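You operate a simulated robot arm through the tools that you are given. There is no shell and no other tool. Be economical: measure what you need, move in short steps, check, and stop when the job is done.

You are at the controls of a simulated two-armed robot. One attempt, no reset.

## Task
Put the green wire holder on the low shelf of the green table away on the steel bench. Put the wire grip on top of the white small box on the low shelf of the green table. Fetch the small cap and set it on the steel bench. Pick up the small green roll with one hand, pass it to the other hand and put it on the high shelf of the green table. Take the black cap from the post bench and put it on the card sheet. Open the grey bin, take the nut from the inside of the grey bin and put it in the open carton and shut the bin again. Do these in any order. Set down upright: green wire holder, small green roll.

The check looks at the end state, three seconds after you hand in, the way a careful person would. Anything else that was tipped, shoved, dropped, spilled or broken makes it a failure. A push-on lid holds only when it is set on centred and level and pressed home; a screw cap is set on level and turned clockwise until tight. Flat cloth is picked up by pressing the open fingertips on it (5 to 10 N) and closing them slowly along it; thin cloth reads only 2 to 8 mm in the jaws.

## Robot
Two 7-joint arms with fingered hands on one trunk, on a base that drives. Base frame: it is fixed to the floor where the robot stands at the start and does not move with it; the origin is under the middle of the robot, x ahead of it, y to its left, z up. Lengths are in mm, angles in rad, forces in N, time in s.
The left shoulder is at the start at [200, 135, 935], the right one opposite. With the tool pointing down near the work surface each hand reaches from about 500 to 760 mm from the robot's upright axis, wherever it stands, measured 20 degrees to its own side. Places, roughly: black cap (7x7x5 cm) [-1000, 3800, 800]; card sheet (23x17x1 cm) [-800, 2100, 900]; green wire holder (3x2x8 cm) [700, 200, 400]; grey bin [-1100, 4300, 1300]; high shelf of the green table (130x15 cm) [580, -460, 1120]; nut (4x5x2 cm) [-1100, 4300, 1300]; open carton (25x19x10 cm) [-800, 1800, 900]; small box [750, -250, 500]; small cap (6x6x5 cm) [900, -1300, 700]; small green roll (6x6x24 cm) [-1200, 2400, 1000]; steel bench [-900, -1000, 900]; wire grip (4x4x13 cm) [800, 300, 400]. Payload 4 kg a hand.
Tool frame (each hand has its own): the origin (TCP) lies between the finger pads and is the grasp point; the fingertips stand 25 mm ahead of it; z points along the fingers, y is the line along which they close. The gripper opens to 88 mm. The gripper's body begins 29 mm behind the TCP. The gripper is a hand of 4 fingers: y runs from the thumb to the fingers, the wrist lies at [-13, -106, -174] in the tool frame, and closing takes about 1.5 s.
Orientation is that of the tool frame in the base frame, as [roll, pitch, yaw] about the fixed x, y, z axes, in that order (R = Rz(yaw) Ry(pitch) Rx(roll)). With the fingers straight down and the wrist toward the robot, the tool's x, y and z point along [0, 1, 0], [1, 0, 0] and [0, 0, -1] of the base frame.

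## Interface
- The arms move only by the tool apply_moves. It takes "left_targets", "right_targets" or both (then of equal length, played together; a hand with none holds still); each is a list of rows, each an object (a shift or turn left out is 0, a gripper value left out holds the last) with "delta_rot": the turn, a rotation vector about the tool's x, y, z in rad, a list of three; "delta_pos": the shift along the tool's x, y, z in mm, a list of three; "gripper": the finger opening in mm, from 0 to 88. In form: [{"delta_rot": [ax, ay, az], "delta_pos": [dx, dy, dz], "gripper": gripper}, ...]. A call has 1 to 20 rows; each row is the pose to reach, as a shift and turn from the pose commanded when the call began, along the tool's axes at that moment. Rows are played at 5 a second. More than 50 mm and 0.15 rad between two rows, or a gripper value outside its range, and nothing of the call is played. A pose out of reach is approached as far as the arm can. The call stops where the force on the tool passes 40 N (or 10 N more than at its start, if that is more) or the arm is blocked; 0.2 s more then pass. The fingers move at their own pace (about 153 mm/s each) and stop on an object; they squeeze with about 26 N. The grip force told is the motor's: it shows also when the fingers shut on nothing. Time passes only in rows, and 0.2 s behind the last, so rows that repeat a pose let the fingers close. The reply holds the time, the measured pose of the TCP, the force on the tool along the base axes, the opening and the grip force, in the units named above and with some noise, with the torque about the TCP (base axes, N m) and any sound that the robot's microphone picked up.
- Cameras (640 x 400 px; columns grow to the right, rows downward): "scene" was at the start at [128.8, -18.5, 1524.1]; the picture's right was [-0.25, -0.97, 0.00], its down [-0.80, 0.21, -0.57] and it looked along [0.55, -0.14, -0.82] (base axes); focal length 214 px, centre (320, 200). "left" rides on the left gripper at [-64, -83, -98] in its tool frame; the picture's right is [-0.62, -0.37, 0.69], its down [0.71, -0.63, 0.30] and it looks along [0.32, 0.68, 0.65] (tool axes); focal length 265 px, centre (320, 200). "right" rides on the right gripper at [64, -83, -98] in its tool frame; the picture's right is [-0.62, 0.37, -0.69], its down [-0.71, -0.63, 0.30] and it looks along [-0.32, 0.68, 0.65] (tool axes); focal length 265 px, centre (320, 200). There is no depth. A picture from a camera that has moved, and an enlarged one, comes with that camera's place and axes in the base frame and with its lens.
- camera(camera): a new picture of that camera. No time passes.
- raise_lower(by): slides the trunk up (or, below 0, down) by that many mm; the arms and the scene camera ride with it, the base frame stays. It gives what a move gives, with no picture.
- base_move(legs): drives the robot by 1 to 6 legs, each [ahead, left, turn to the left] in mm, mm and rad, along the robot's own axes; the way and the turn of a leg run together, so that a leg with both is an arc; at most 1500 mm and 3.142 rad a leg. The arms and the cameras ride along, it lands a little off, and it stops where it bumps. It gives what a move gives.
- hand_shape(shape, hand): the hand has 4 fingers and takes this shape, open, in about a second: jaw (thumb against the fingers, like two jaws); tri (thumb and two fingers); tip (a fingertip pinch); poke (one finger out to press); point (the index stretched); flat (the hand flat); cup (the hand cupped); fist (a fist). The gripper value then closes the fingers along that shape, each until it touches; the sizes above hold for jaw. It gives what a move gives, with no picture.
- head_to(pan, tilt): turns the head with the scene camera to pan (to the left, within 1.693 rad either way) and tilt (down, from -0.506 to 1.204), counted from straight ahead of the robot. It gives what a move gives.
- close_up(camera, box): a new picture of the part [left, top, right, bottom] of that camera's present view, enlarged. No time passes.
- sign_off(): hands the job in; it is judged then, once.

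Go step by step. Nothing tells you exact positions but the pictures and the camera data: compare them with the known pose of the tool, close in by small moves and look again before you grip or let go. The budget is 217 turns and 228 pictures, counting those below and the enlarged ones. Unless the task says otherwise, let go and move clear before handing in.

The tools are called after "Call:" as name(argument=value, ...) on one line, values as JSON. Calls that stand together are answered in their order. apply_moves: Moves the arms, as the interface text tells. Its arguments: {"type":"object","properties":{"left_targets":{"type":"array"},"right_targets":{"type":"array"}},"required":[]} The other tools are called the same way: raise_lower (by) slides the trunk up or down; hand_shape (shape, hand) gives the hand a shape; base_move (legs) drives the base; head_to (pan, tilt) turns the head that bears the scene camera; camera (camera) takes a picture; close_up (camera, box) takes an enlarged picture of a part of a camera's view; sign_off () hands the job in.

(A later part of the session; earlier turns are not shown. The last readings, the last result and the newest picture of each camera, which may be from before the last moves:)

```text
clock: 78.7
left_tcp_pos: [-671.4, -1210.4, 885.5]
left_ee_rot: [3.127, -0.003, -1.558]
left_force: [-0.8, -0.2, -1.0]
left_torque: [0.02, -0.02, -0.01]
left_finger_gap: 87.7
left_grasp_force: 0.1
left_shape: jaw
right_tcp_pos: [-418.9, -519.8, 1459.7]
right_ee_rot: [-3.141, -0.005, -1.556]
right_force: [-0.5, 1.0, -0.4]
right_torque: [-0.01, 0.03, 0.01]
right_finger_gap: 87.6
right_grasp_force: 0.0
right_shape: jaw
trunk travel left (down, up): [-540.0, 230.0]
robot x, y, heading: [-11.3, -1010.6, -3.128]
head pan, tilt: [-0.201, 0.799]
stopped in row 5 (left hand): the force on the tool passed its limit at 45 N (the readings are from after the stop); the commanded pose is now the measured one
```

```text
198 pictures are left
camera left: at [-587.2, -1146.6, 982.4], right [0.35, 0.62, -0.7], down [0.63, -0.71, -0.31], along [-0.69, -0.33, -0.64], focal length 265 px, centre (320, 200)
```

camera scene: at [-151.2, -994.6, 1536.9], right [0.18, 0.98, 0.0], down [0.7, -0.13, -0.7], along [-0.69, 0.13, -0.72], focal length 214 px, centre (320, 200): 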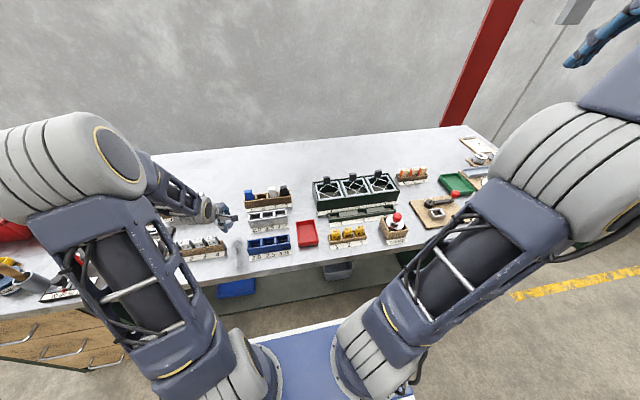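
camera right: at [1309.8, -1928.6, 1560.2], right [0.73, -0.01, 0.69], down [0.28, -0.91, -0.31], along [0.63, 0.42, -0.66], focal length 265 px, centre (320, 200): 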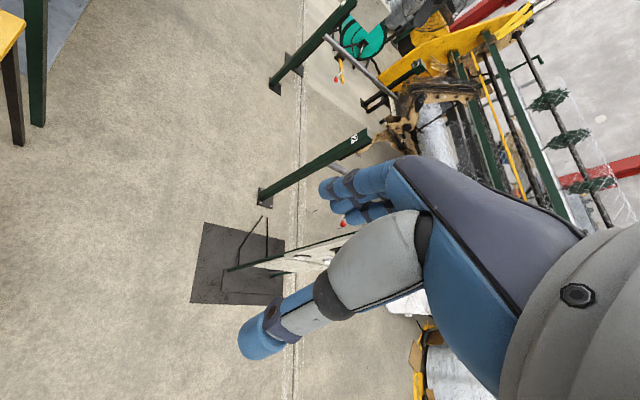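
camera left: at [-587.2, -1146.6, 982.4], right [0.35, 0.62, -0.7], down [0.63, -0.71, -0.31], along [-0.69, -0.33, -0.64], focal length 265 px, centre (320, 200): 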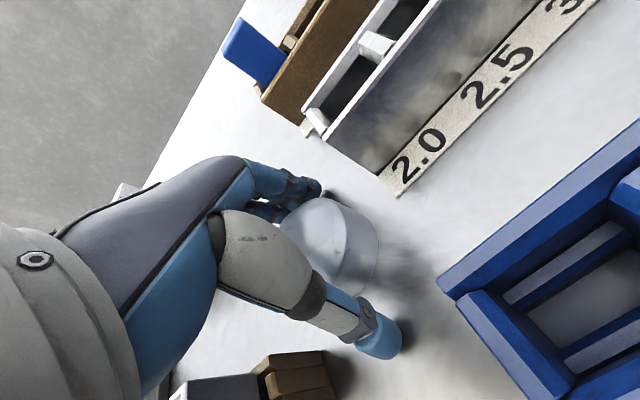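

Call:
apply_moves(left_targets=[{"delta_pos": [0, 0, -8]}, {"delta_pos": [0, 0, -25]}, {"delta_pos": [0, 0, -60]}, {"delta_pos": [0, 0, -105]}, {"delta_pos": [0, -10, -150]}, {"delta_pos": [0, -20, -195]}, {"delta_pos": [0, -40, -240]}])

Call:
camera(camera="left")

```text
clock: 80.2
left_tcp_pos: [-628.9, -1209.7, 1126.5]
left_ee_rot: [3.13, -0.004, -1.563]
left_force: [-0.3, 0.3, 0.3]
left_torque: [0.03, 0.01, 0.0]
left_finger_gap: 87.8
left_grasp_force: 0.1
left_shape: jaw
right_tcp_pos: [-419.0, -520.7, 1461.0]
right_ee_rot: [-3.142, -0.005, -1.556]
right_force: [0.3, -0.6, -0.1]
right_torque: [0.0, 0.0, -0.02]
right_finger_gap: 87.8
right_grasp_force: 0.0
right_shape: jaw
trunk travel left (down, up): [-540.0, 230.0]
robot x, y, heading: [-10.3, -1004.4, -3.126]
head pan, tilt: [-0.201, 0.799]
```

```text
197 pictures are left
camera left: at [-544.9, -1144.3, 1223.7], right [0.35, 0.62, -0.7], down [0.63, -0.71, -0.31], along [-0.69, -0.33, -0.64], focal length 265 px, centre (320, 200)
```

left: 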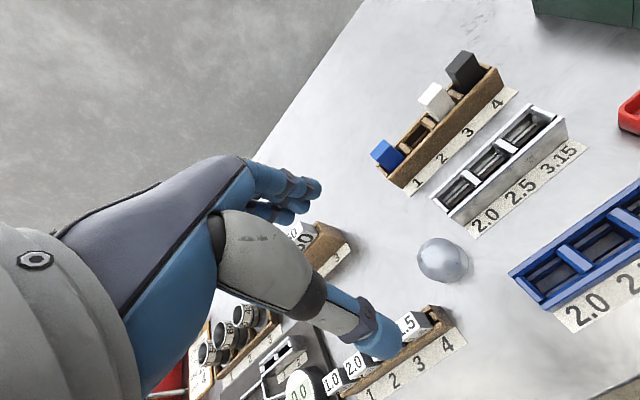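

The small cap is standing on the bench. Next the low shelf: I'll raise/retract the left hand, move out into free floor, turn around and come up in front of the green table.

Call:
apply_moves(left_targets=[{"delta_pos": [0, -15, -45]}, {"delta_pos": [0, -30, -90]}, {"delta_pos": [0, -45, -135]}, {"delta_pos": [0, -60, -180]}, {"delta_pos": [0, -75, -225]}, {"delta_pos": [0, -90, -270]}, {"delta_pos": [0, -105, -315]}, {"delta_pos": [0, -115, -335]}])

Call:
base_move(legs=[[-100, 0, 0], [0, 700, 0], [-60, 0, 0], [0, 0, 3.125], [-200, 0, 0]])

Call:
base_move(legs=[[0, 900, 0], [0, 900, 0]])

Call:
head_to(pan=0.0, tilt=1.0)

Call:
camera(camera="scene")

```text
clock: 82.0
left_tcp_pos: [-509.3, -1209.5, 1459.6]
left_ee_rot: [3.128, -0.004, -1.56]
left_force: [-0.1, -1.4, 0.3]
left_torque: [0.03, -0.02, -0.03]
left_finger_gap: 87.7
left_grasp_force: 0.1
left_shape: jaw
right_tcp_pos: [-417.9, -521.0, 1461.0]
right_ee_rot: [-3.14, -0.006, -1.557]
right_force: [-0.8, 0.2, -0.6]
right_torque: [0.0, -0.01, -0.01]
right_finger_gap: 87.8
right_grasp_force: 0.1
right_shape: jaw
trunk travel left (down, up): [-540.0, 230.0]
robot x, y, heading: [-13.1, -1006.6, -3.126]
head pan, tilt: [-0.201, 0.799]
```

```text
clock: 95.7
left_tcp_pos: [464.8, -1519.5, 1459.8]
left_ee_rot: [3.131, -0.005, 1.55]
left_force: [-0.3, -0.4, 0.2]
left_torque: [0.05, -0.01, 0.01]
left_finger_gap: 87.8
left_grasp_force: 0.1
left_shape: jaw
right_tcp_pos: [353.6, -2205.4, 1460.8]
right_ee_rot: [-3.14, -0.006, 1.555]
right_force: [-0.3, -0.6, 0.3]
right_torque: [-0.03, -0.03, -0.04]
right_finger_gap: 87.9
right_grasp_force: 0.1
right_shape: jaw
trunk travel left (down, up): [-540.0, 230.0]
robot x, y, heading: [-37.3, -1700.7, -0.012]
head pan, tilt: [-0.201, 0.799]
```

```text
clock: 104.8
left_tcp_pos: [481.4, 285.8, 1459.8]
left_ee_rot: [3.129, -0.003, 1.559]
left_force: [-0.1, -0.1, -0.6]
left_torque: [0.01, 0.02, 0.01]
left_finger_gap: 87.8
left_grasp_force: 0.1
left_shape: jaw
right_tcp_pos: [373.0, -400.4, 1461.2]
right_ee_rot: [-3.141, -0.006, 1.561]
right_force: [-0.2, 0.7, -0.8]
right_torque: [0.0, 0.02, 0.03]
right_finger_gap: 87.9
right_grasp_force: 0.1
right_shape: jaw
trunk travel left (down, up): [-540.0, 230.0]
robot x, y, heading: [-20.6, 93.8, -0.009]
head pan, tilt: [-0.201, 0.799]
```

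```text
clock: 105.5
left_tcp_pos: [480.2, 285.7, 1459.5]
left_ee_rot: [3.13, -0.002, 1.559]
left_force: [0.1, 0.0, 0.4]
left_torque: [0.0, 0.0, -0.04]
left_finger_gap: 87.9
left_grasp_force: 0.0
left_shape: jaw
right_tcp_pos: [372.6, -400.1, 1460.8]
right_ee_rot: [-3.141, -0.006, 1.562]
right_force: [-0.8, 0.3, 0.1]
right_torque: [0.0, 0.0, 0.03]
right_finger_gap: 87.9
right_grasp_force: 0.1
right_shape: jaw
trunk travel left (down, up): [-540.0, 230.0]
robot x, y, heading: [-22.4, 97.2, -0.009]
head pan, tilt: [0.0, 1.0]
```

```text
196 pictures are left
camera scene: at [106.8, 94.8, 1521.7], right [-0.01, -1.0, 0.0], down [-0.84, 0.01, -0.54], along [0.54, 0.0, -0.84], focal length 214 px, centre (320, 200)
```

scene: 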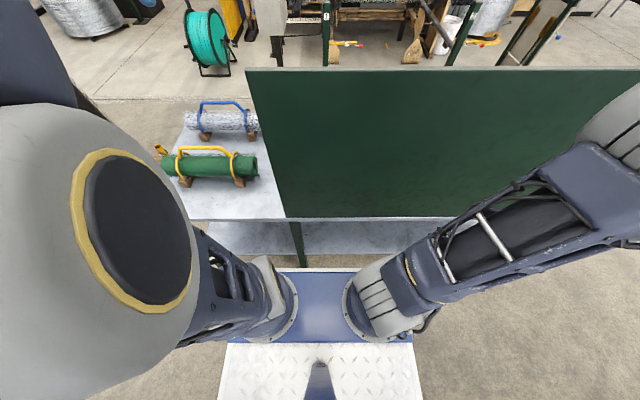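

The low shelf is under the table top. I'll back up, lower the trunk and look beneath.

Call:
base_move(legs=[[-150, 0, 0]])

Call:
raise_lower(by=-500)

Call:
head_to(pan=0.1, tilt=0.6)

Call:
camera(camera="scene")

```text
clock: 106.9
left_tcp_pos: [329.8, 287.7, 1460.6]
left_ee_rot: [3.129, -0.004, 1.564]
left_force: [0.2, -0.3, -0.2]
left_torque: [-0.03, 0.0, -0.02]
left_finger_gap: 87.7
left_grasp_force: 0.0
left_shape: jaw
right_tcp_pos: [223.4, -398.6, 1460.7]
right_ee_rot: [-3.14, -0.007, 1.563]
right_force: [-0.1, -1.4, 0.5]
right_torque: [-0.02, 0.02, 0.03]
right_finger_gap: 87.9
right_grasp_force: 0.1
right_shape: jaw
trunk travel left (down, up): [-540.0, 230.0]
robot x, y, heading: [-171.0, 95.8, -0.003]
head pan, tilt: [0.0, 1.0]
```

```text
refused: -500 is not a number from -400 to 400
```

```text
clock: 107.8
left_tcp_pos: [328.7, 288.8, 1459.4]
left_ee_rot: [3.129, -0.003, 1.562]
left_force: [0.2, -0.7, -0.7]
left_torque: [-0.04, -0.01, 0.02]
left_finger_gap: 87.8
left_grasp_force: 0.0
left_shape: jaw
right_tcp_pos: [223.3, -398.5, 1459.7]
right_ee_rot: [-3.14, -0.004, 1.563]
right_force: [0.1, 0.2, -0.7]
right_torque: [0.01, -0.01, 0.02]
right_finger_gap: 88.0
right_grasp_force: 0.0
right_shape: jaw
trunk travel left (down, up): [-540.0, 230.0]
robot x, y, heading: [-174.1, 98.9, -0.004]
head pan, tilt: [0.099, 0.6]
```

```text
195 pictures are left
camera scene: at [-25.8, 104.6, 1553.6], right [0.1, -1.0, 0.0], down [-0.56, -0.05, -0.82], along [0.82, 0.08, -0.57], focal length 214 px, centre (320, 200)
```

scene: 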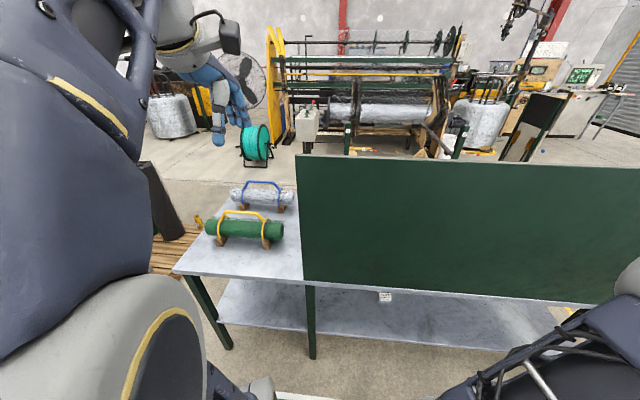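

Call:
raise_lower(by=-350)

Call:
raise_lower(by=-180)

Call:
head_to(pan=0.0, tilt=0.5)

Call:
camera(camera="scene")

Call:
camera(camera="left")

Call:
camera(camera="right")

```text
clock: 111.2
left_tcp_pos: [329.2, 288.2, 1110.1]
left_ee_rot: [3.129, -0.002, 1.561]
left_force: [-0.4, -0.4, -0.1]
left_torque: [0.0, 0.01, -0.01]
left_finger_gap: 87.7
left_grasp_force: 0.1
left_shape: jaw
right_tcp_pos: [223.7, -398.1, 1111.2]
right_ee_rot: [-3.139, -0.006, 1.563]
right_force: [-0.2, 0.0, 0.1]
right_torque: [0.01, -0.02, 0.02]
right_finger_gap: 88.0
right_grasp_force: 0.0
right_shape: jaw
trunk travel left (down, up): [-190.0, 580.0]
robot x, y, heading: [-171.1, 94.6, -0.005]
head pan, tilt: [0.099, 0.6]
```

```text
clock: 113.2
left_tcp_pos: [328.7, 288.8, 929.4]
left_ee_rot: [3.128, -0.002, 1.561]
left_force: [0.4, -1.2, 0.2]
left_torque: [0.03, 0.02, -0.01]
left_finger_gap: 88.0
left_grasp_force: 0.2
left_shape: jaw
right_tcp_pos: [222.8, -398.8, 931.0]
right_ee_rot: [-3.138, -0.007, 1.565]
right_force: [0.0, 0.0, 0.0]
right_torque: [0.0, -0.01, 0.03]
right_finger_gap: 87.9
right_grasp_force: 0.0
right_shape: jaw
trunk travel left (down, up): [-10.0, 760.0]
robot x, y, heading: [-174.6, 96.5, -0.003]
head pan, tilt: [0.099, 0.6]
```

```text
clock: 113.8
left_tcp_pos: [328.7, 288.7, 929.7]
left_ee_rot: [3.13, -0.003, 1.562]
left_force: [0.3, -0.9, 0.1]
left_torque: [-0.01, -0.01, -0.03]
left_finger_gap: 87.7
left_grasp_force: 0.0
left_shape: jaw
right_tcp_pos: [223.6, -398.3, 931.2]
right_ee_rot: [-3.139, -0.003, 1.563]
right_force: [0.9, 0.1, 0.3]
right_torque: [0.02, -0.01, -0.01]
right_finger_gap: 87.7
right_grasp_force: 0.0
right_shape: jaw
trunk travel left (down, up): [-10.0, 760.0]
robot x, y, heading: [-174.4, 99.6, 0.001]
head pan, tilt: [0.0, 0.499]
```

```text
194 pictures are left
camera scene: at [-22.8, 95.9, 1032.8], right [0.0, -1.0, 0.0], down [-0.48, 0.0, -0.88], along [0.88, 0.0, -0.48], focal length 214 px, centre (320, 200)
```

scene: 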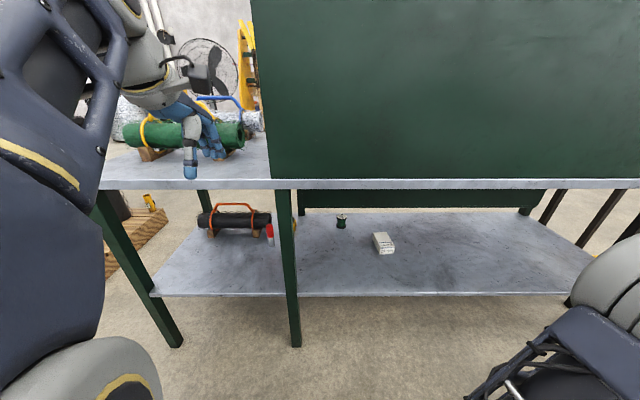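

```text
193 pictures are left
camera left: at [243.5, 223.8, 1026.7], right [-0.36, -0.61, -0.7], down [-0.62, 0.72, -0.31], along [0.7, 0.32, -0.64], focal length 265 px, centre (320, 200)
```

left: 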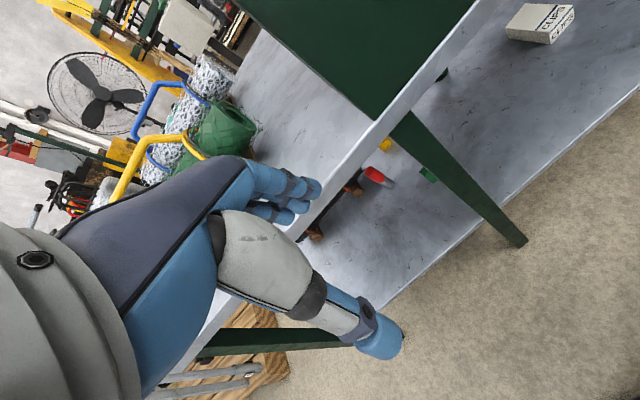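

```text
192 pictures are left
camera right: at [141.3, -334.6, 1030.2], right [0.37, -0.63, 0.69], down [-0.64, -0.71, -0.31], along [0.68, -0.32, -0.66], focal length 265 px, centre (320, 200)
```

right: 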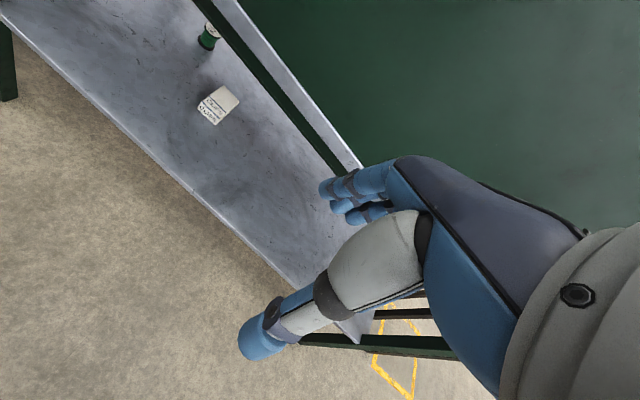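

Call:
close_up(camera="scene", box=[190, 190, 420, 300])

Call:
close_up(camera="left", box=[320, 100, 520, 240])

Call:
close_up(camera="right", box=[160, 0, 290, 140])

```text
2.78 times, centred on (305, 245) of scene
camera zoom: at [-22.8, 95.9, 1032.8], right [0.0, -1.0, 0.0], down [-0.48, 0.0, -0.88], along [0.88, 0.0, -0.48], focal length 597 px, centre (362, 75)
```

zoom: 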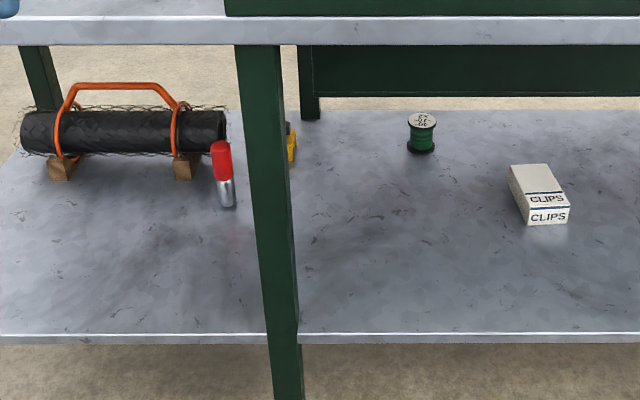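

```text
2.86 times, centred on (420, 170) of left
camera zoom: at [243.5, 223.8, 1026.7], right [-0.36, -0.61, -0.7], down [-0.62, 0.72, -0.31], along [0.7, 0.32, -0.64], focal length 758 px, centre (34, 286)
```

zoom: 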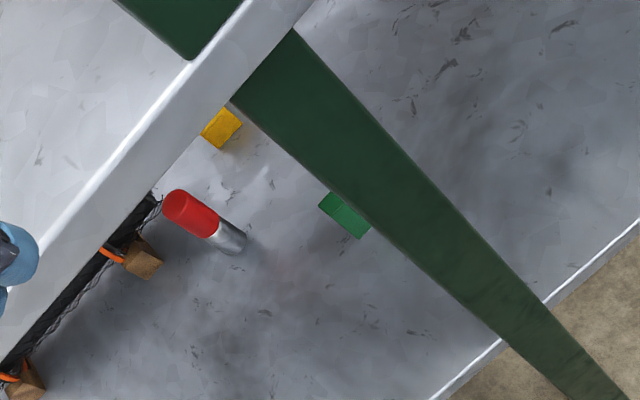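

```text
2.86 times, centred on (225, 70) of right
camera zoom: at [141.3, -334.6, 1030.2], right [0.37, -0.63, 0.69], down [-0.64, -0.71, -0.31], along [0.68, -0.32, -0.66], focal length 758 px, centre (591, 571)
```

zoom: 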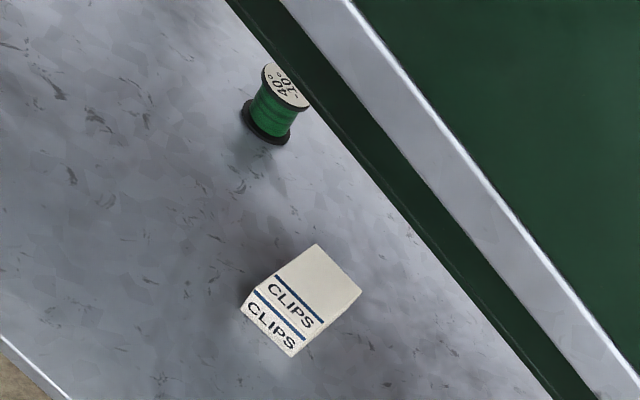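

I see the red/silver wire grip at about (763,320), the green wire holder at about (672,225) behind the table leg (leg at ~(509,203)), and the white CLIPS box at about (757,-200); shelf z≈355. I'll turn the left hand horizontal and lower it in front of the left opening.

Call:
apply_moves(left_targets=[{"delta_pos": [4, 3, 29], "delta_rot": [-0.081, 0.081, 0.081]}, {"delta_pos": [8, 7, 57], "delta_rot": [-0.161, 0.161, 0.161]}, {"delta_pos": [12, 10, 86], "delta_rot": [-0.242, 0.242, 0.242]}, {"delta_pos": [16, 13, 114], "delta_rot": [-0.322, 0.322, 0.322]}, {"delta_pos": [20, 17, 143], "delta_rot": [-0.403, 0.403, 0.403]}, {"delta_pos": [24, 20, 172], "delta_rot": [-0.484, 0.484, 0.484]}, {"delta_pos": [28, 23, 200], "delta_rot": [-0.564, 0.564, 0.564]}, {"delta_pos": [33, 27, 229], "delta_rot": [-0.645, 0.645, 0.645]}, {"delta_pos": [37, 30, 257], "delta_rot": [-0.725, 0.725, 0.725]}, {"delta_pos": [41, 34, 286], "delta_rot": [-0.806, 0.806, 0.806]}, {"delta_pos": [45, 37, 315], "delta_rot": [-0.887, 0.887, 0.887]}, {"delta_pos": [49, 40, 343], "delta_rot": [-0.967, 0.967, 0.967]}, {"delta_pos": [53, 44, 372], "delta_rot": [-1.048, 1.048, 1.048]}, {"delta_pos": [57, 47, 400], "delta_rot": [-1.128, 1.128, 1.128]}, {"delta_pos": [61, 51, 429], "delta_rot": [-1.209, 1.209, 1.209]}, {"delta_pos": [61, 51, 429], "delta_rot": [-1.209, 1.209, 1.209]}])

Call:
camera(camera="left")

Call:
camera(camera="scene")

```text
clock: 117.2
left_tcp_pos: [384.5, 353.3, 500.6]
left_ee_rot: [-0.101, -1.558, -3.049]
left_force: [0.1, -0.3, 0.1]
left_torque: [0.0, -0.01, 0.0]
left_finger_gap: 87.8
left_grasp_force: 0.1
left_shape: jaw
left hand out of reach, approached as far as the arm can: row 10, 11, 12, 13, 14
right_tcp_pos: [222.6, -399.5, 931.4]
right_ee_rot: [-3.14, -0.006, 1.562]
right_force: [-0.2, -1.0, -0.2]
right_torque: [0.0, -0.01, 0.0]
right_finger_gap: 87.9
right_grasp_force: 0.0
right_shape: jaw
trunk travel left (down, up): [-10.0, 760.0]
robot x, y, heading: [-174.7, 95.4, -0.001]
head pan, tilt: [0.0, 0.499]
```

```text
188 pictures are left
camera left: at [287.9, 436.7, 435.6], right [0.7, 0.36, -0.61], down [0.3, 0.63, 0.72], along [0.64, -0.69, 0.33], focal length 265 px, centre (320, 200)
```

left: 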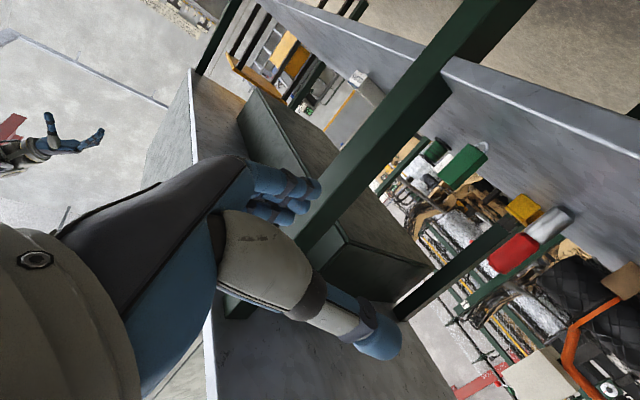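

```text
187 pictures are left
camera scene: at [-22.8, 95.9, 1032.8], right [0.0, -1.0, 0.0], down [-0.48, 0.0, -0.88], along [0.88, 0.0, -0.48], focal length 214 px, centre (320, 200)
```

scene: 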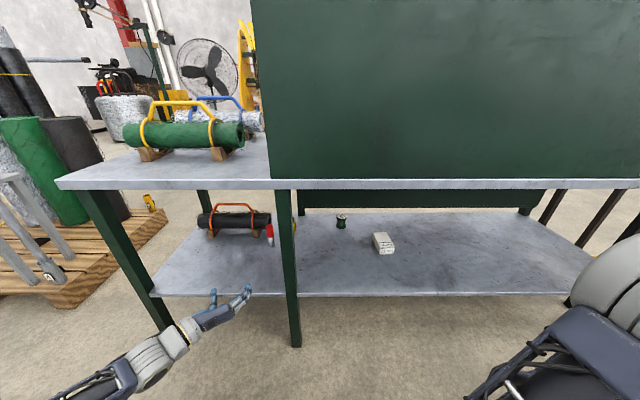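

The hand is well posed. The grip sits near (763,317,~420). I'll pitch the hand down ~0.3, yaw it slightly right, and move in to a pre-grasp in front of it, partly closed.

Call:
apply_moves(left_targets=[{"delta_pos": [-12, 2, 41], "delta_rot": [-0.06, -0.06, 0], "gripper": 70}, {"delta_pos": [-24, 3, 82], "delta_rot": [-0.12, -0.12, 0]}, {"delta_pos": [-36, 5, 123], "delta_rot": [-0.18, -0.18, 0]}, {"delta_pos": [-48, 6, 165], "delta_rot": [-0.24, -0.24, 0]}, {"delta_pos": [-60, 8, 206], "delta_rot": [-0.3, -0.3, 0]}, {"delta_pos": [-60, 8, 206], "delta_rot": [-0.3, -0.3, 0]}])

Call:
camera(camera="left")

Call:
close_up(camera="scene", box=[180, 180, 340, 300])

```text
clock: 118.6
left_tcp_pos: [593.9, 339.3, 444.1]
left_ee_rot: [3.006, -1.284, -0.178]
left_force: [-0.5, -0.8, 0.4]
left_torque: [-0.01, 0.0, 0.01]
left_finger_gap: 69.9
left_grasp_force: 0.1
left_shape: jaw
right_tcp_pos: [223.2, -399.2, 930.8]
right_ee_rot: [-3.14, -0.006, 1.565]
right_force: [0.7, -0.3, -0.5]
right_torque: [0.0, -0.02, -0.01]
right_finger_gap: 87.8
right_grasp_force: 0.0
right_shape: jaw
trunk travel left (down, up): [-10.0, 760.0]
robot x, y, heading: [-171.2, 96.5, -0.001]
head pan, tilt: [0.0, 0.499]
```

```text
186 pictures are left
camera left: at [511.6, 451.5, 406.9], right [0.57, 0.17, -0.8], down [0.67, 0.47, 0.58], along [0.48, -0.86, 0.15], focal length 265 px, centre (320, 200)
```

left: 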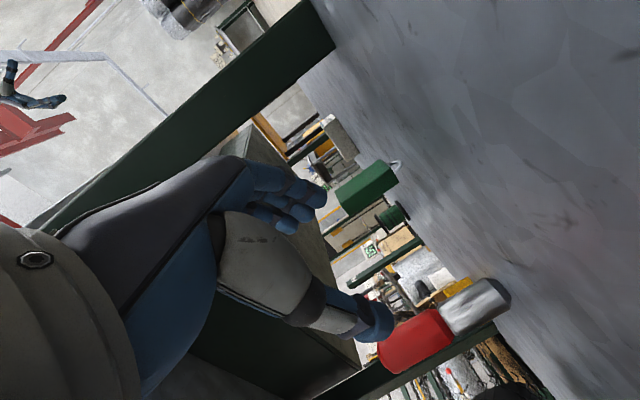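

```text
3.33 times, centred on (260, 240) of scene
camera zoom: at [-22.8, 95.8, 1032.8], right [0.0, -1.0, 0.0], down [-0.48, 0.0, -0.88], along [0.88, 0.0, -0.48], focal length 715 px, centre (520, 67)
```

zoom: 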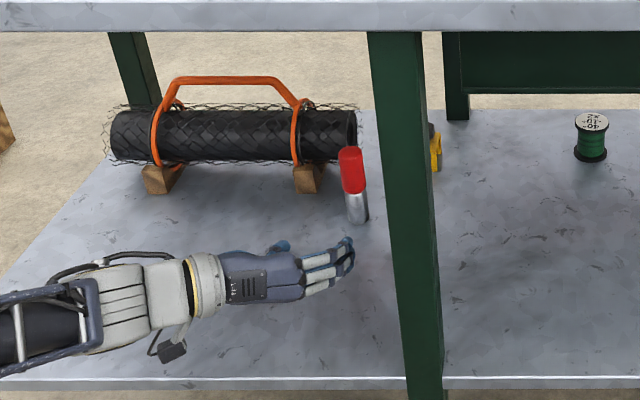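

Grip axis is at (763,321). I'll align laterally and slide in, stopping short to check.

Call:
apply_moves(left_targets=[{"delta_pos": [14, -17, 0]}, {"delta_pos": [28, -33, 0]}, {"delta_pos": [28, -33, 40]}, {"delta_pos": [28, -33, 80]}, {"delta_pos": [28, -33, 115]}, {"delta_pos": [28, -33, 115]}])

Call:
camera(camera="left")

Call:
close_up(camera="scene", box=[180, 180, 340, 300])

```text
clock: 120.0
left_tcp_pos: [689.0, 339.8, 441.3]
left_ee_rot: [3.002, -1.283, -0.168]
left_force: [-0.4, -0.3, -0.1]
left_torque: [0.0, 0.02, -0.02]
left_finger_gap: 70.0
left_grasp_force: 0.1
left_shape: jaw
left hand out of reach, approached as far as the arm can: row 5, 6
right_tcp_pos: [223.2, -398.8, 930.0]
right_ee_rot: [-3.14, -0.006, 1.565]
right_force: [0.2, 0.1, -0.4]
right_torque: [0.02, 0.04, 0.02]
right_finger_gap: 87.7
right_grasp_force: 0.1
right_shape: jaw
trunk travel left (down, up): [-10.0, 760.0]
robot x, y, heading: [-170.2, 97.9, -0.002]
head pan, tilt: [0.0, 0.499]
```

```text
184 pictures are left
camera left: at [606.3, 450.3, 404.3], right [0.57, 0.18, -0.8], down [0.66, 0.48, 0.58], along [0.48, -0.86, 0.15], focal length 265 px, centre (320, 200)
```

left: 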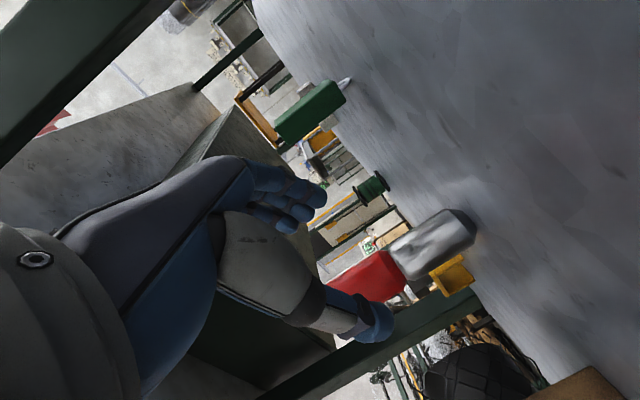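

```text
3.33 times, centred on (260, 240) of scene
camera zoom: at [-22.8, 95.9, 1032.8], right [0.0, -1.0, 0.0], down [-0.48, 0.0, -0.88], along [0.88, 0.0, -0.48], focal length 715 px, centre (520, 67)
```

zoom: 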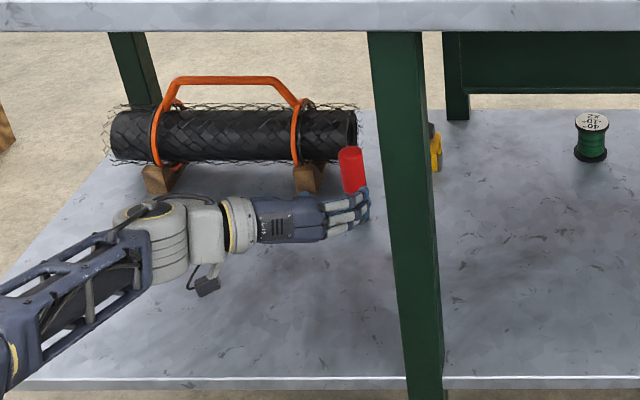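

The arm is at its limit; I'll pull the hand back 100 mm, drive forward 100 mm and continue.

Call:
apply_moves(left_targets=[{"delta_pos": [0, 0, -45]}, {"delta_pos": [0, 0, -90]}, {"delta_pos": [0, 0, -110]}])

Call:
base_move(legs=[[110, 0, 0]])

Call:
camera(camera="left")

Call:
close_up(camera="scene", box=[160, 180, 340, 300])

```text
clock: 120.8
left_tcp_pos: [588.7, 373.4, 473.3]
left_ee_rot: [3.016, -1.284, -0.185]
left_force: [0.8, -0.5, -0.1]
left_torque: [-0.02, 0.02, 0.0]
left_finger_gap: 70.1
left_grasp_force: 0.0
left_shape: jaw
right_tcp_pos: [224.1, -399.3, 931.1]
right_ee_rot: [-3.139, -0.005, 1.562]
right_force: [0.5, 0.1, 0.6]
right_torque: [0.0, -0.01, 0.01]
right_finger_gap: 87.9
right_grasp_force: 0.0
right_shape: jaw
trunk travel left (down, up): [-10.0, 760.0]
robot x, y, heading: [-173.5, 96.6, -0.002]
head pan, tilt: [0.0, 0.499]
```

```text
clock: 122.0
left_tcp_pos: [698.2, 373.1, 473.6]
left_ee_rot: [3.003, -1.285, -0.171]
left_force: [0.1, -0.4, 0.0]
left_torque: [0.03, 0.02, 0.06]
left_finger_gap: 70.1
left_grasp_force: 0.0
left_shape: jaw
right_tcp_pos: [334.2, -398.9, 931.5]
right_ee_rot: [-3.14, -0.005, 1.566]
right_force: [0.7, -0.1, -0.9]
right_torque: [0.03, -0.01, -0.01]
right_finger_gap: 88.0
right_grasp_force: 0.0
right_shape: jaw
trunk travel left (down, up): [-10.0, 760.0]
robot x, y, heading: [-64.4, 97.0, -0.005]
head pan, tilt: [0.0, 0.499]
```

```text
182 pictures are left
camera left: at [615.1, 484.2, 435.6], right [0.57, 0.18, -0.8], down [0.67, 0.47, 0.58], along [0.48, -0.86, 0.15], focal length 265 px, centre (320, 200)
```

left: 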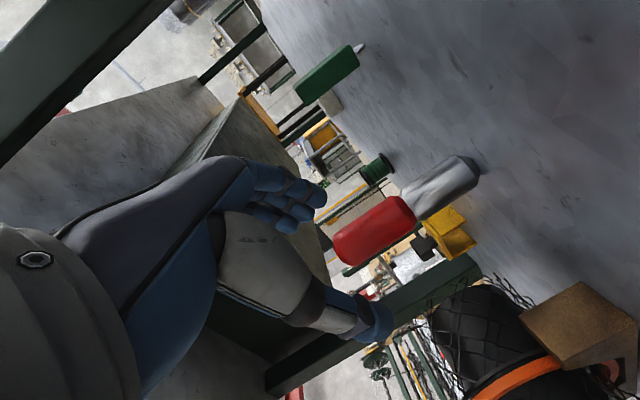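

```text
3.33 times, centred on (250, 240) of scene
camera zoom: at [87.1, 95.7, 1032.8], right [0.0, -1.0, 0.0], down [-0.48, 0.0, -0.88], along [0.88, 0.0, -0.48], focal length 715 px, centre (553, 67)
```

zoom: 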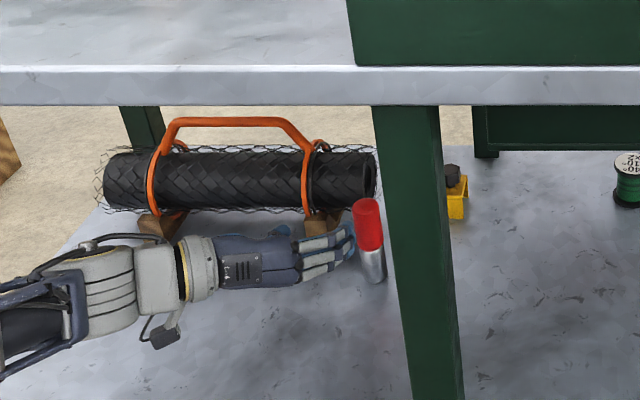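

Aligned estimate: grip axis (761,320). I'll shift laterally, advance 72 mm and look before closing.

Call:
apply_moves(left_targets=[{"delta_pos": [-12, 16, 0], "gripper": 64}, {"delta_pos": [-23, 31, 0]}, {"delta_pos": [-23, 31, 36]}, {"delta_pos": [-23, 31, 72]}, {"delta_pos": [-23, 31, 72]}])

Call:
camera(camera="left")

Call:
close_up(camera="scene", box=[160, 180, 340, 300])

```text
clock: 123.2
left_tcp_pos: [747.2, 324.2, 431.3]
left_ee_rot: [3.006, -1.284, -0.174]
left_force: [1.0, -0.4, -0.7]
left_torque: [0.01, 0.01, 0.0]
left_finger_gap: 64.2
left_grasp_force: 0.1
left_shape: jaw
right_tcp_pos: [334.3, -399.0, 931.9]
right_ee_rot: [-3.14, -0.005, 1.566]
right_force: [0.3, 0.7, -0.9]
right_torque: [-0.02, -0.01, -0.02]
right_finger_gap: 87.9
right_grasp_force: 0.0
right_shape: jaw
trunk travel left (down, up): [-10.0, 760.0]
robot x, y, heading: [-61.5, 97.8, -0.003]
head pan, tilt: [0.0, 0.499]
```

```text
180 pictures are left
camera left: at [664.3, 435.6, 394.1], right [0.57, 0.18, -0.8], down [0.67, 0.47, 0.58], along [0.48, -0.86, 0.15], focal length 265 px, centre (320, 200)
```

left: 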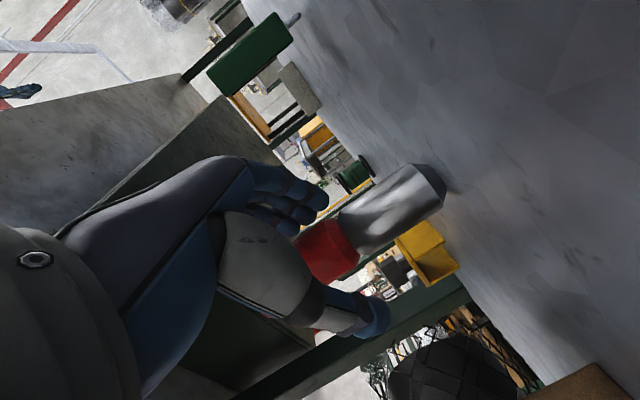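

```text
3.33 times, centred on (250, 240) of scene
camera zoom: at [87.1, 95.7, 1032.8], right [0.0, -1.0, 0.0], down [-0.48, 0.0, -0.88], along [0.88, 0.0, -0.48], focal length 715 px, centre (553, 67)
```

zoom: 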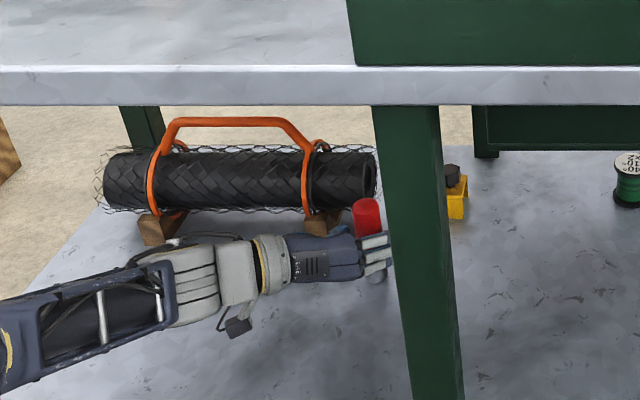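

The grip lies between fingers and thumb. Closing.

Call:
apply_moves(left_targets=[{"gripper": 56}, {"gripper": 48}, {"gripper": 40}, {"gripper": 32}, {"gripper": 25}, {"gripper": 25}, {"gripper": 25}, {"gripper": 25}])

Call:
camera(camera="left")

```text
clock: 125.0
left_tcp_pos: [746.6, 323.1, 432.1]
left_ee_rot: [2.999, -1.285, -0.166]
left_force: [-0.4, -0.3, -0.3]
left_torque: [-0.02, 0.02, -0.02]
left_finger_gap: 26.2
left_grasp_force: 0.0
left_shape: jaw
right_tcp_pos: [335.2, -398.2, 930.5]
right_ee_rot: [-3.14, -0.006, 1.567]
right_force: [0.1, -0.3, -1.1]
right_torque: [-0.03, 0.03, -0.05]
right_finger_gap: 88.1
right_grasp_force: 0.0
right_shape: jaw
trunk travel left (down, up): [-10.0, 760.0]
robot x, y, heading: [-63.5, 93.6, 0.001]
head pan, tilt: [0.0, 0.499]
```

```text
178 pictures are left
camera left: at [664.1, 435.7, 394.3], right [0.57, 0.18, -0.8], down [0.67, 0.47, 0.58], along [0.48, -0.86, 0.15], focal length 265 px, centre (320, 200)
```

left: 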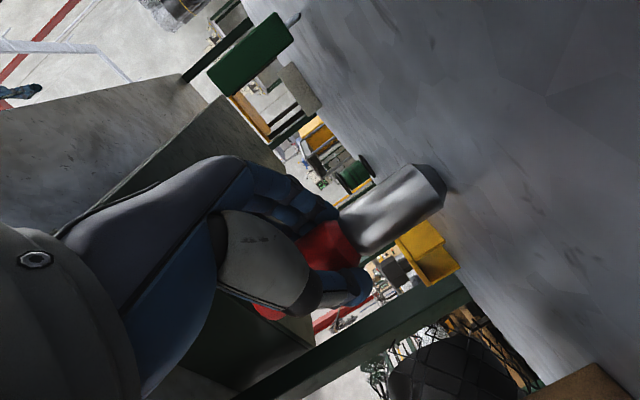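

Call:
apply_moves(left_targets=[{"gripper": 20}, {"gripper": 12}, {"gripper": 5}, {"gripper": 5}, {"gripper": 5}, {"gripper": 5}])

Call:
camera(camera="left")

```text
clock: 126.4
left_tcp_pos: [746.9, 324.3, 431.7]
left_ee_rot: [2.995, -1.283, -0.164]
left_force: [0.5, 1.7, 1.1]
left_torque: [0.06, -0.04, 0.01]
left_finger_gap: 24.0
left_grasp_force: 25.8
left_shape: jaw
right_tcp_pos: [334.1, -397.3, 930.2]
right_ee_rot: [-3.141, -0.007, 1.565]
right_force: [0.1, 0.2, 0.2]
right_torque: [-0.02, 0.01, -0.01]
right_finger_gap: 88.0
right_grasp_force: 0.1
right_shape: jaw
trunk travel left (down, up): [-10.0, 760.0]
robot x, y, heading: [-59.7, 99.3, 0.002]
head pan, tilt: [0.0, 0.499]
```

```text
177 pictures are left
camera left: at [664.1, 435.7, 394.3], right [0.57, 0.18, -0.8], down [0.67, 0.47, 0.58], along [0.48, -0.86, 0.15], focal length 265 px, centre (320, 200)
```

left: 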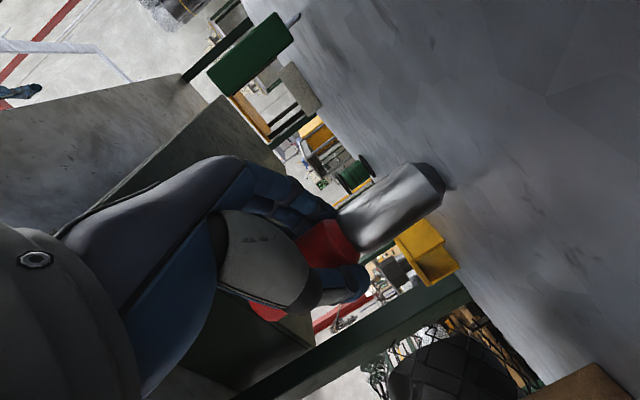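

Gripped. Lift 40 mm and retract straight back out of the shelf, then look.

Call:
apply_moves(left_targets=[{"delta_pos": [19, 1, -6]}, {"delta_pos": [38, 2, -11]}, {"delta_pos": [26, 15, -50]}, {"delta_pos": [14, 28, -90]}, {"delta_pos": [2, 41, -130]}, {"delta_pos": [-10, 54, -170]}, {"delta_pos": [-22, 67, -208]}, {"delta_pos": [-33, 79, -245]}])

Call:
camera(camera="left")

Call:
camera(camera="scene")

```text
clock: 128.2
left_tcp_pos: [490.4, 320.3, 469.6]
left_ee_rot: [3.013, -1.284, -0.18]
left_force: [0.5, -0.6, -1.5]
left_torque: [0.03, 0.01, 0.01]
left_finger_gap: 23.8
left_grasp_force: 26.0
left_shape: jaw
right_tcp_pos: [334.2, -399.1, 931.0]
right_ee_rot: [-3.14, -0.006, 1.566]
right_force: [0.1, -0.6, 1.6]
right_torque: [0.0, 0.0, -0.02]
right_finger_gap: 87.9
right_grasp_force: 0.0
right_shape: jaw
trunk travel left (down, up): [-10.0, 760.0]
robot x, y, heading: [-65.1, 100.8, -0.003]
head pan, tilt: [0.0, 0.499]
```

```text
176 pictures are left
camera left: at [408.6, 432.6, 433.1], right [0.57, 0.18, -0.8], down [0.67, 0.47, 0.58], along [0.48, -0.86, 0.15], focal length 265 px, centre (320, 200)
```

left: 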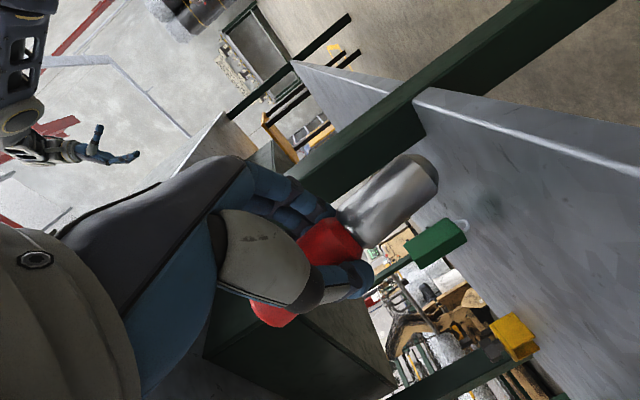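

```text
175 pictures are left
camera scene: at [87.2, 95.6, 1032.8], right [0.0, -1.0, 0.0], down [-0.48, 0.0, -0.88], along [0.88, 0.0, -0.48], focal length 214 px, centre (320, 200)
```

scene: 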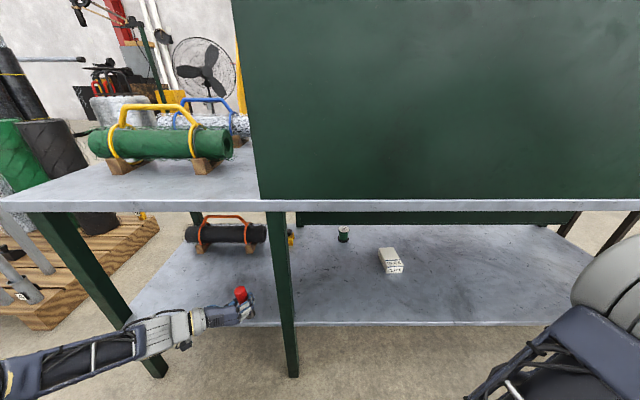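

Grip hangs upright. Retract a bit more, back up 50 mm and strafe right to the box.

Call:
apply_moves(left_targets=[{"delta_pos": [-7, 7, -22]}, {"delta_pos": [-13, 14, -44]}])

Call:
base_move(legs=[[-50, 0, 0], [0, -490, 0]])

Call:
camera(camera="scene")

Call:
camera(camera="left")

```text
clock: 128.8
left_tcp_pos: [442.4, 320.9, 473.5]
left_ee_rot: [3.003, -1.284, -0.172]
left_force: [0.4, -0.3, -1.2]
left_torque: [0.04, 0.01, -0.01]
left_finger_gap: 23.7
left_grasp_force: 25.9
left_shape: jaw
right_tcp_pos: [333.9, -399.3, 930.7]
right_ee_rot: [-3.14, -0.006, 1.565]
right_force: [0.2, 0.8, 1.1]
right_torque: [-0.02, -0.02, 0.01]
right_finger_gap: 87.8
right_grasp_force: 0.0
right_shape: jaw
trunk travel left (down, up): [-10.0, 760.0]
robot x, y, heading: [-61.4, 93.3, -0.004]
head pan, tilt: [0.0, 0.499]
```

```text
clock: 132.3
left_tcp_pos: [392.8, -170.5, 474.0]
left_ee_rot: [3.009, -1.284, -0.166]
left_force: [0.3, 0.4, -2.2]
left_torque: [-0.01, 0.05, 0.02]
left_finger_gap: 23.7
left_grasp_force: 26.1
left_shape: jaw
right_tcp_pos: [289.8, -891.6, 931.8]
right_ee_rot: [-3.141, -0.006, 1.574]
right_force: [-0.4, 0.3, -0.6]
right_torque: [-0.02, -0.03, -0.03]
right_finger_gap: 88.0
right_grasp_force: 0.0
right_shape: jaw
trunk travel left (down, up): [-10.0, 760.0]
robot x, y, heading: [-109.7, -399.2, 0.007]
head pan, tilt: [0.0, 0.499]
```

```text
174 pictures are left
camera scene: at [37.6, -399.9, 1032.8], right [0.01, -1.0, 0.0], down [-0.48, 0.0, -0.88], along [0.88, 0.01, -0.48], focal length 214 px, centre (320, 200)
```

scene: 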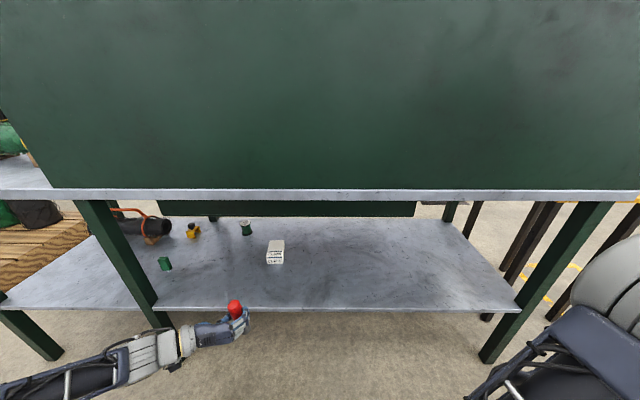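

```text
173 pictures are left
camera left: at [308.3, -60.1, 436.1], right [0.57, 0.18, -0.8], down [0.66, 0.48, 0.58], along [0.49, -0.86, 0.15], focal length 265 px, centre (320, 200)
```

left: 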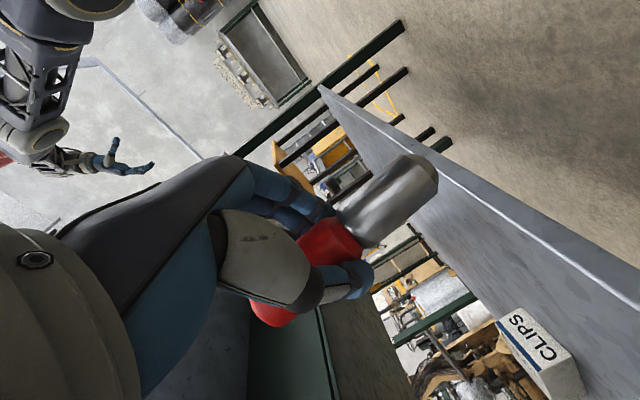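

Call:
close_up(camera="scene", box=[200, 200, 340, 340])

Call:
close_up(camera="left", box=[440, 270, 640, 400])

```text
2.86 times, centred on (270, 270) of scene
camera zoom: at [37.6, -399.9, 1032.8], right [0.01, -1.0, 0.0], down [-0.48, 0.0, -0.88], along [0.88, 0.01, -0.48], focal length 613 px, centre (463, 0)
```

zoom: 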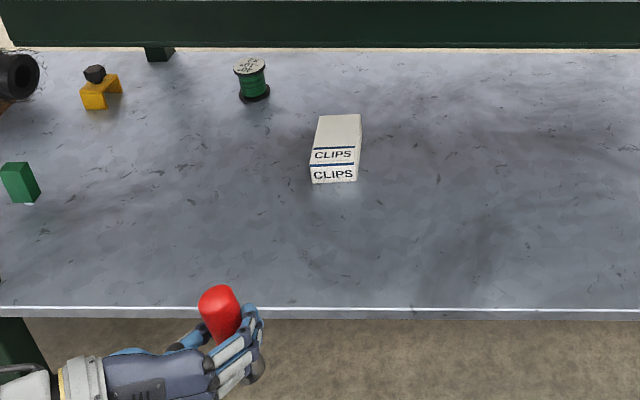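

```text
3.08 times, centred on (540, 335) of left
camera zoom: at [308.3, -60.1, 436.1], right [0.57, 0.18, -0.8], down [0.66, 0.48, 0.58], along [0.49, -0.86, 0.15], focal length 817 px, centre (-357, -215)
```

zoom: 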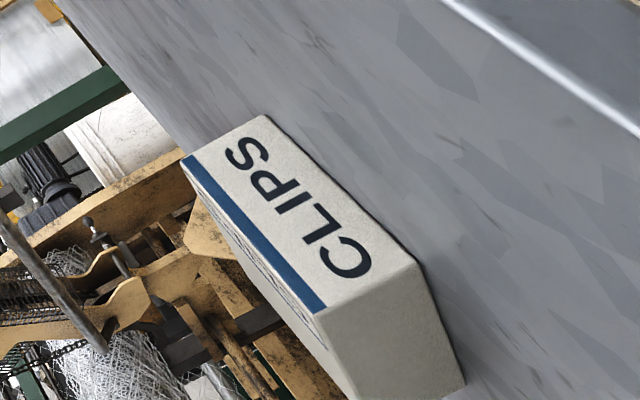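

Box is about 66×114 mm, centre (767,-195), top z≈392. I'll raise the grip 25 mm, drive forward 70 mm and move it above the box.

Call:
apply_moves(left_targets=[{"delta_pos": [24, 1, -7]}])

Call:
base_move(legs=[[70, 0, 0]])

Call:
apply_moves(left_targets=[{"delta_pos": [12, -7, 38]}, {"delta_pos": [24, -14, 76]}, {"delta_pos": [35, -20, 112]}, {"delta_pos": [47, -27, 150]}, {"delta_pos": [59, -34, 188]}, {"delta_pos": [70, -40, 222]}])

Call:
camera(camera="left")

Call:
close_up(camera="scene", box=[180, 200, 340, 340])

```text
clock: 132.7
left_tcp_pos: [392.2, -170.7, 498.0]
left_ee_rot: [3.016, -1.285, -0.172]
left_force: [0.0, 0.5, -1.6]
left_torque: [-0.01, 0.03, 0.04]
left_finger_gap: 23.7
left_grasp_force: 25.7
left_shape: jaw
right_tcp_pos: [289.3, -891.4, 931.9]
right_ee_rot: [-3.139, -0.006, 1.574]
right_force: [0.3, -1.3, -0.7]
right_torque: [-0.03, -0.04, 0.0]
right_finger_gap: 88.1
right_grasp_force: 0.1
right_shape: jaw
trunk travel left (down, up): [-10.0, 760.0]
robot x, y, heading: [-109.9, -406.2, 0.008]
head pan, tilt: [0.0, 0.499]
```

```text
clock: 133.7
left_tcp_pos: [463.2, -169.5, 499.8]
left_ee_rot: [3.014, -1.285, -0.173]
left_force: [0.1, 0.6, -0.9]
left_torque: [0.01, 0.04, 0.02]
left_finger_gap: 23.9
left_grasp_force: 25.4
left_shape: jaw
right_tcp_pos: [360.7, -890.7, 930.1]
right_ee_rot: [-3.14, -0.005, 1.576]
right_force: [-0.5, -0.2, 0.7]
right_torque: [-0.01, -0.04, -0.02]
right_finger_gap: 87.9
right_grasp_force: 0.0
right_shape: jaw
trunk travel left (down, up): [-10.0, 760.0]
robot x, y, heading: [-37.2, -399.0, 0.006]
head pan, tilt: [0.0, 0.499]
```

```text
clock: 135.1
left_tcp_pos: [697.1, -197.6, 501.7]
left_ee_rot: [3.002, -1.286, -0.16]
left_force: [-0.5, -0.4, -1.7]
left_torque: [0.02, 0.04, -0.02]
left_finger_gap: 23.4
left_grasp_force: 26.5
left_shape: jaw
right_tcp_pos: [360.3, -890.7, 932.1]
right_ee_rot: [-3.14, -0.005, 1.575]
right_force: [0.6, 0.6, -0.4]
right_torque: [0.04, -0.05, 0.02]
right_finger_gap: 88.0
right_grasp_force: 0.1
right_shape: jaw
trunk travel left (down, up): [-10.0, 760.0]
robot x, y, heading: [-39.4, -401.2, 0.008]
head pan, tilt: [0.0, 0.499]
```

```text
170 pictures are left
camera left: at [613.6, -87.0, 464.8], right [0.57, 0.18, -0.8], down [0.66, 0.48, 0.58], along [0.49, -0.86, 0.15], focal length 265 px, centre (320, 200)
```

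left: 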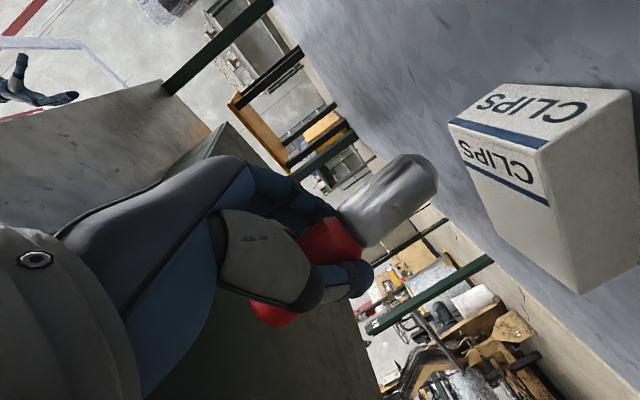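

```text
2.86 times, centred on (260, 270) of scene
camera zoom: at [109.4, -399.3, 1032.8], right [0.01, -1.0, 0.0], down [-0.48, 0.0, -0.88], along [0.88, 0.01, -0.48], focal length 613 px, centre (491, 0)
```

zoom: 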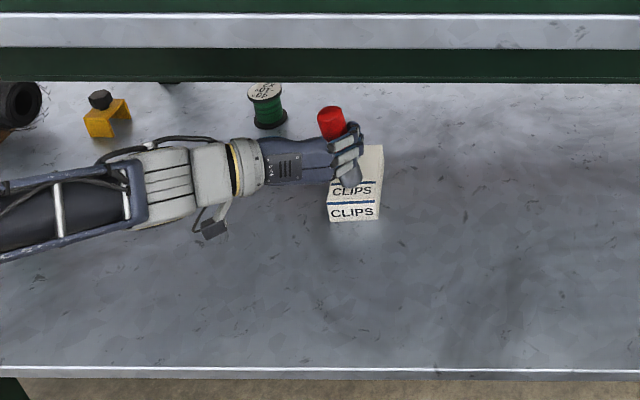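

Call:
close_up(camera="scene", box=[245, 215, 325, 265])

Call:
close_up(camera="left", box=[230, 130, 470, 340])

```text
8.00 times, centred on (285, 240) of scene
camera zoom: at [109.4, -399.3, 1032.8], right [0.01, -1.0, 0.0], down [-0.48, 0.0, -0.88], along [0.88, 0.01, -0.48], focal length 1716 px, centre (600, -120)
```

zoom: 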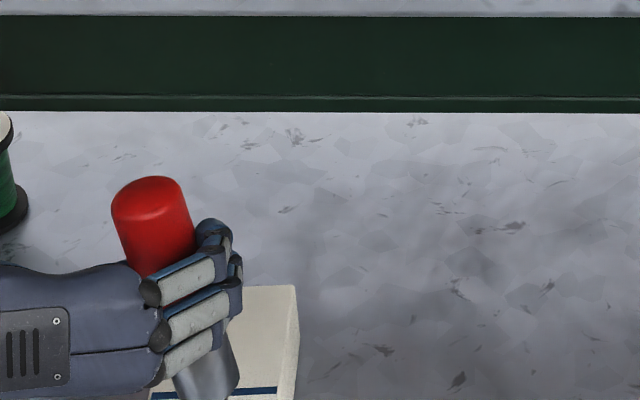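

```text
1.90 times, centred on (350, 235) of left
camera zoom: at [613.6, -87.0, 464.8], right [0.57, 0.18, -0.8], down [0.66, 0.48, 0.58], along [0.49, -0.86, 0.15], focal length 506 px, centre (263, 133)
```

zoom: 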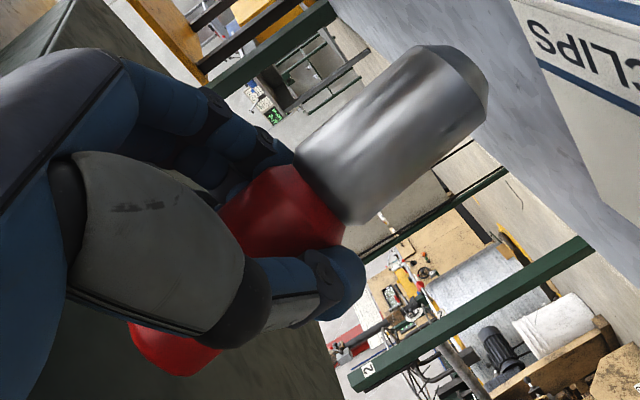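

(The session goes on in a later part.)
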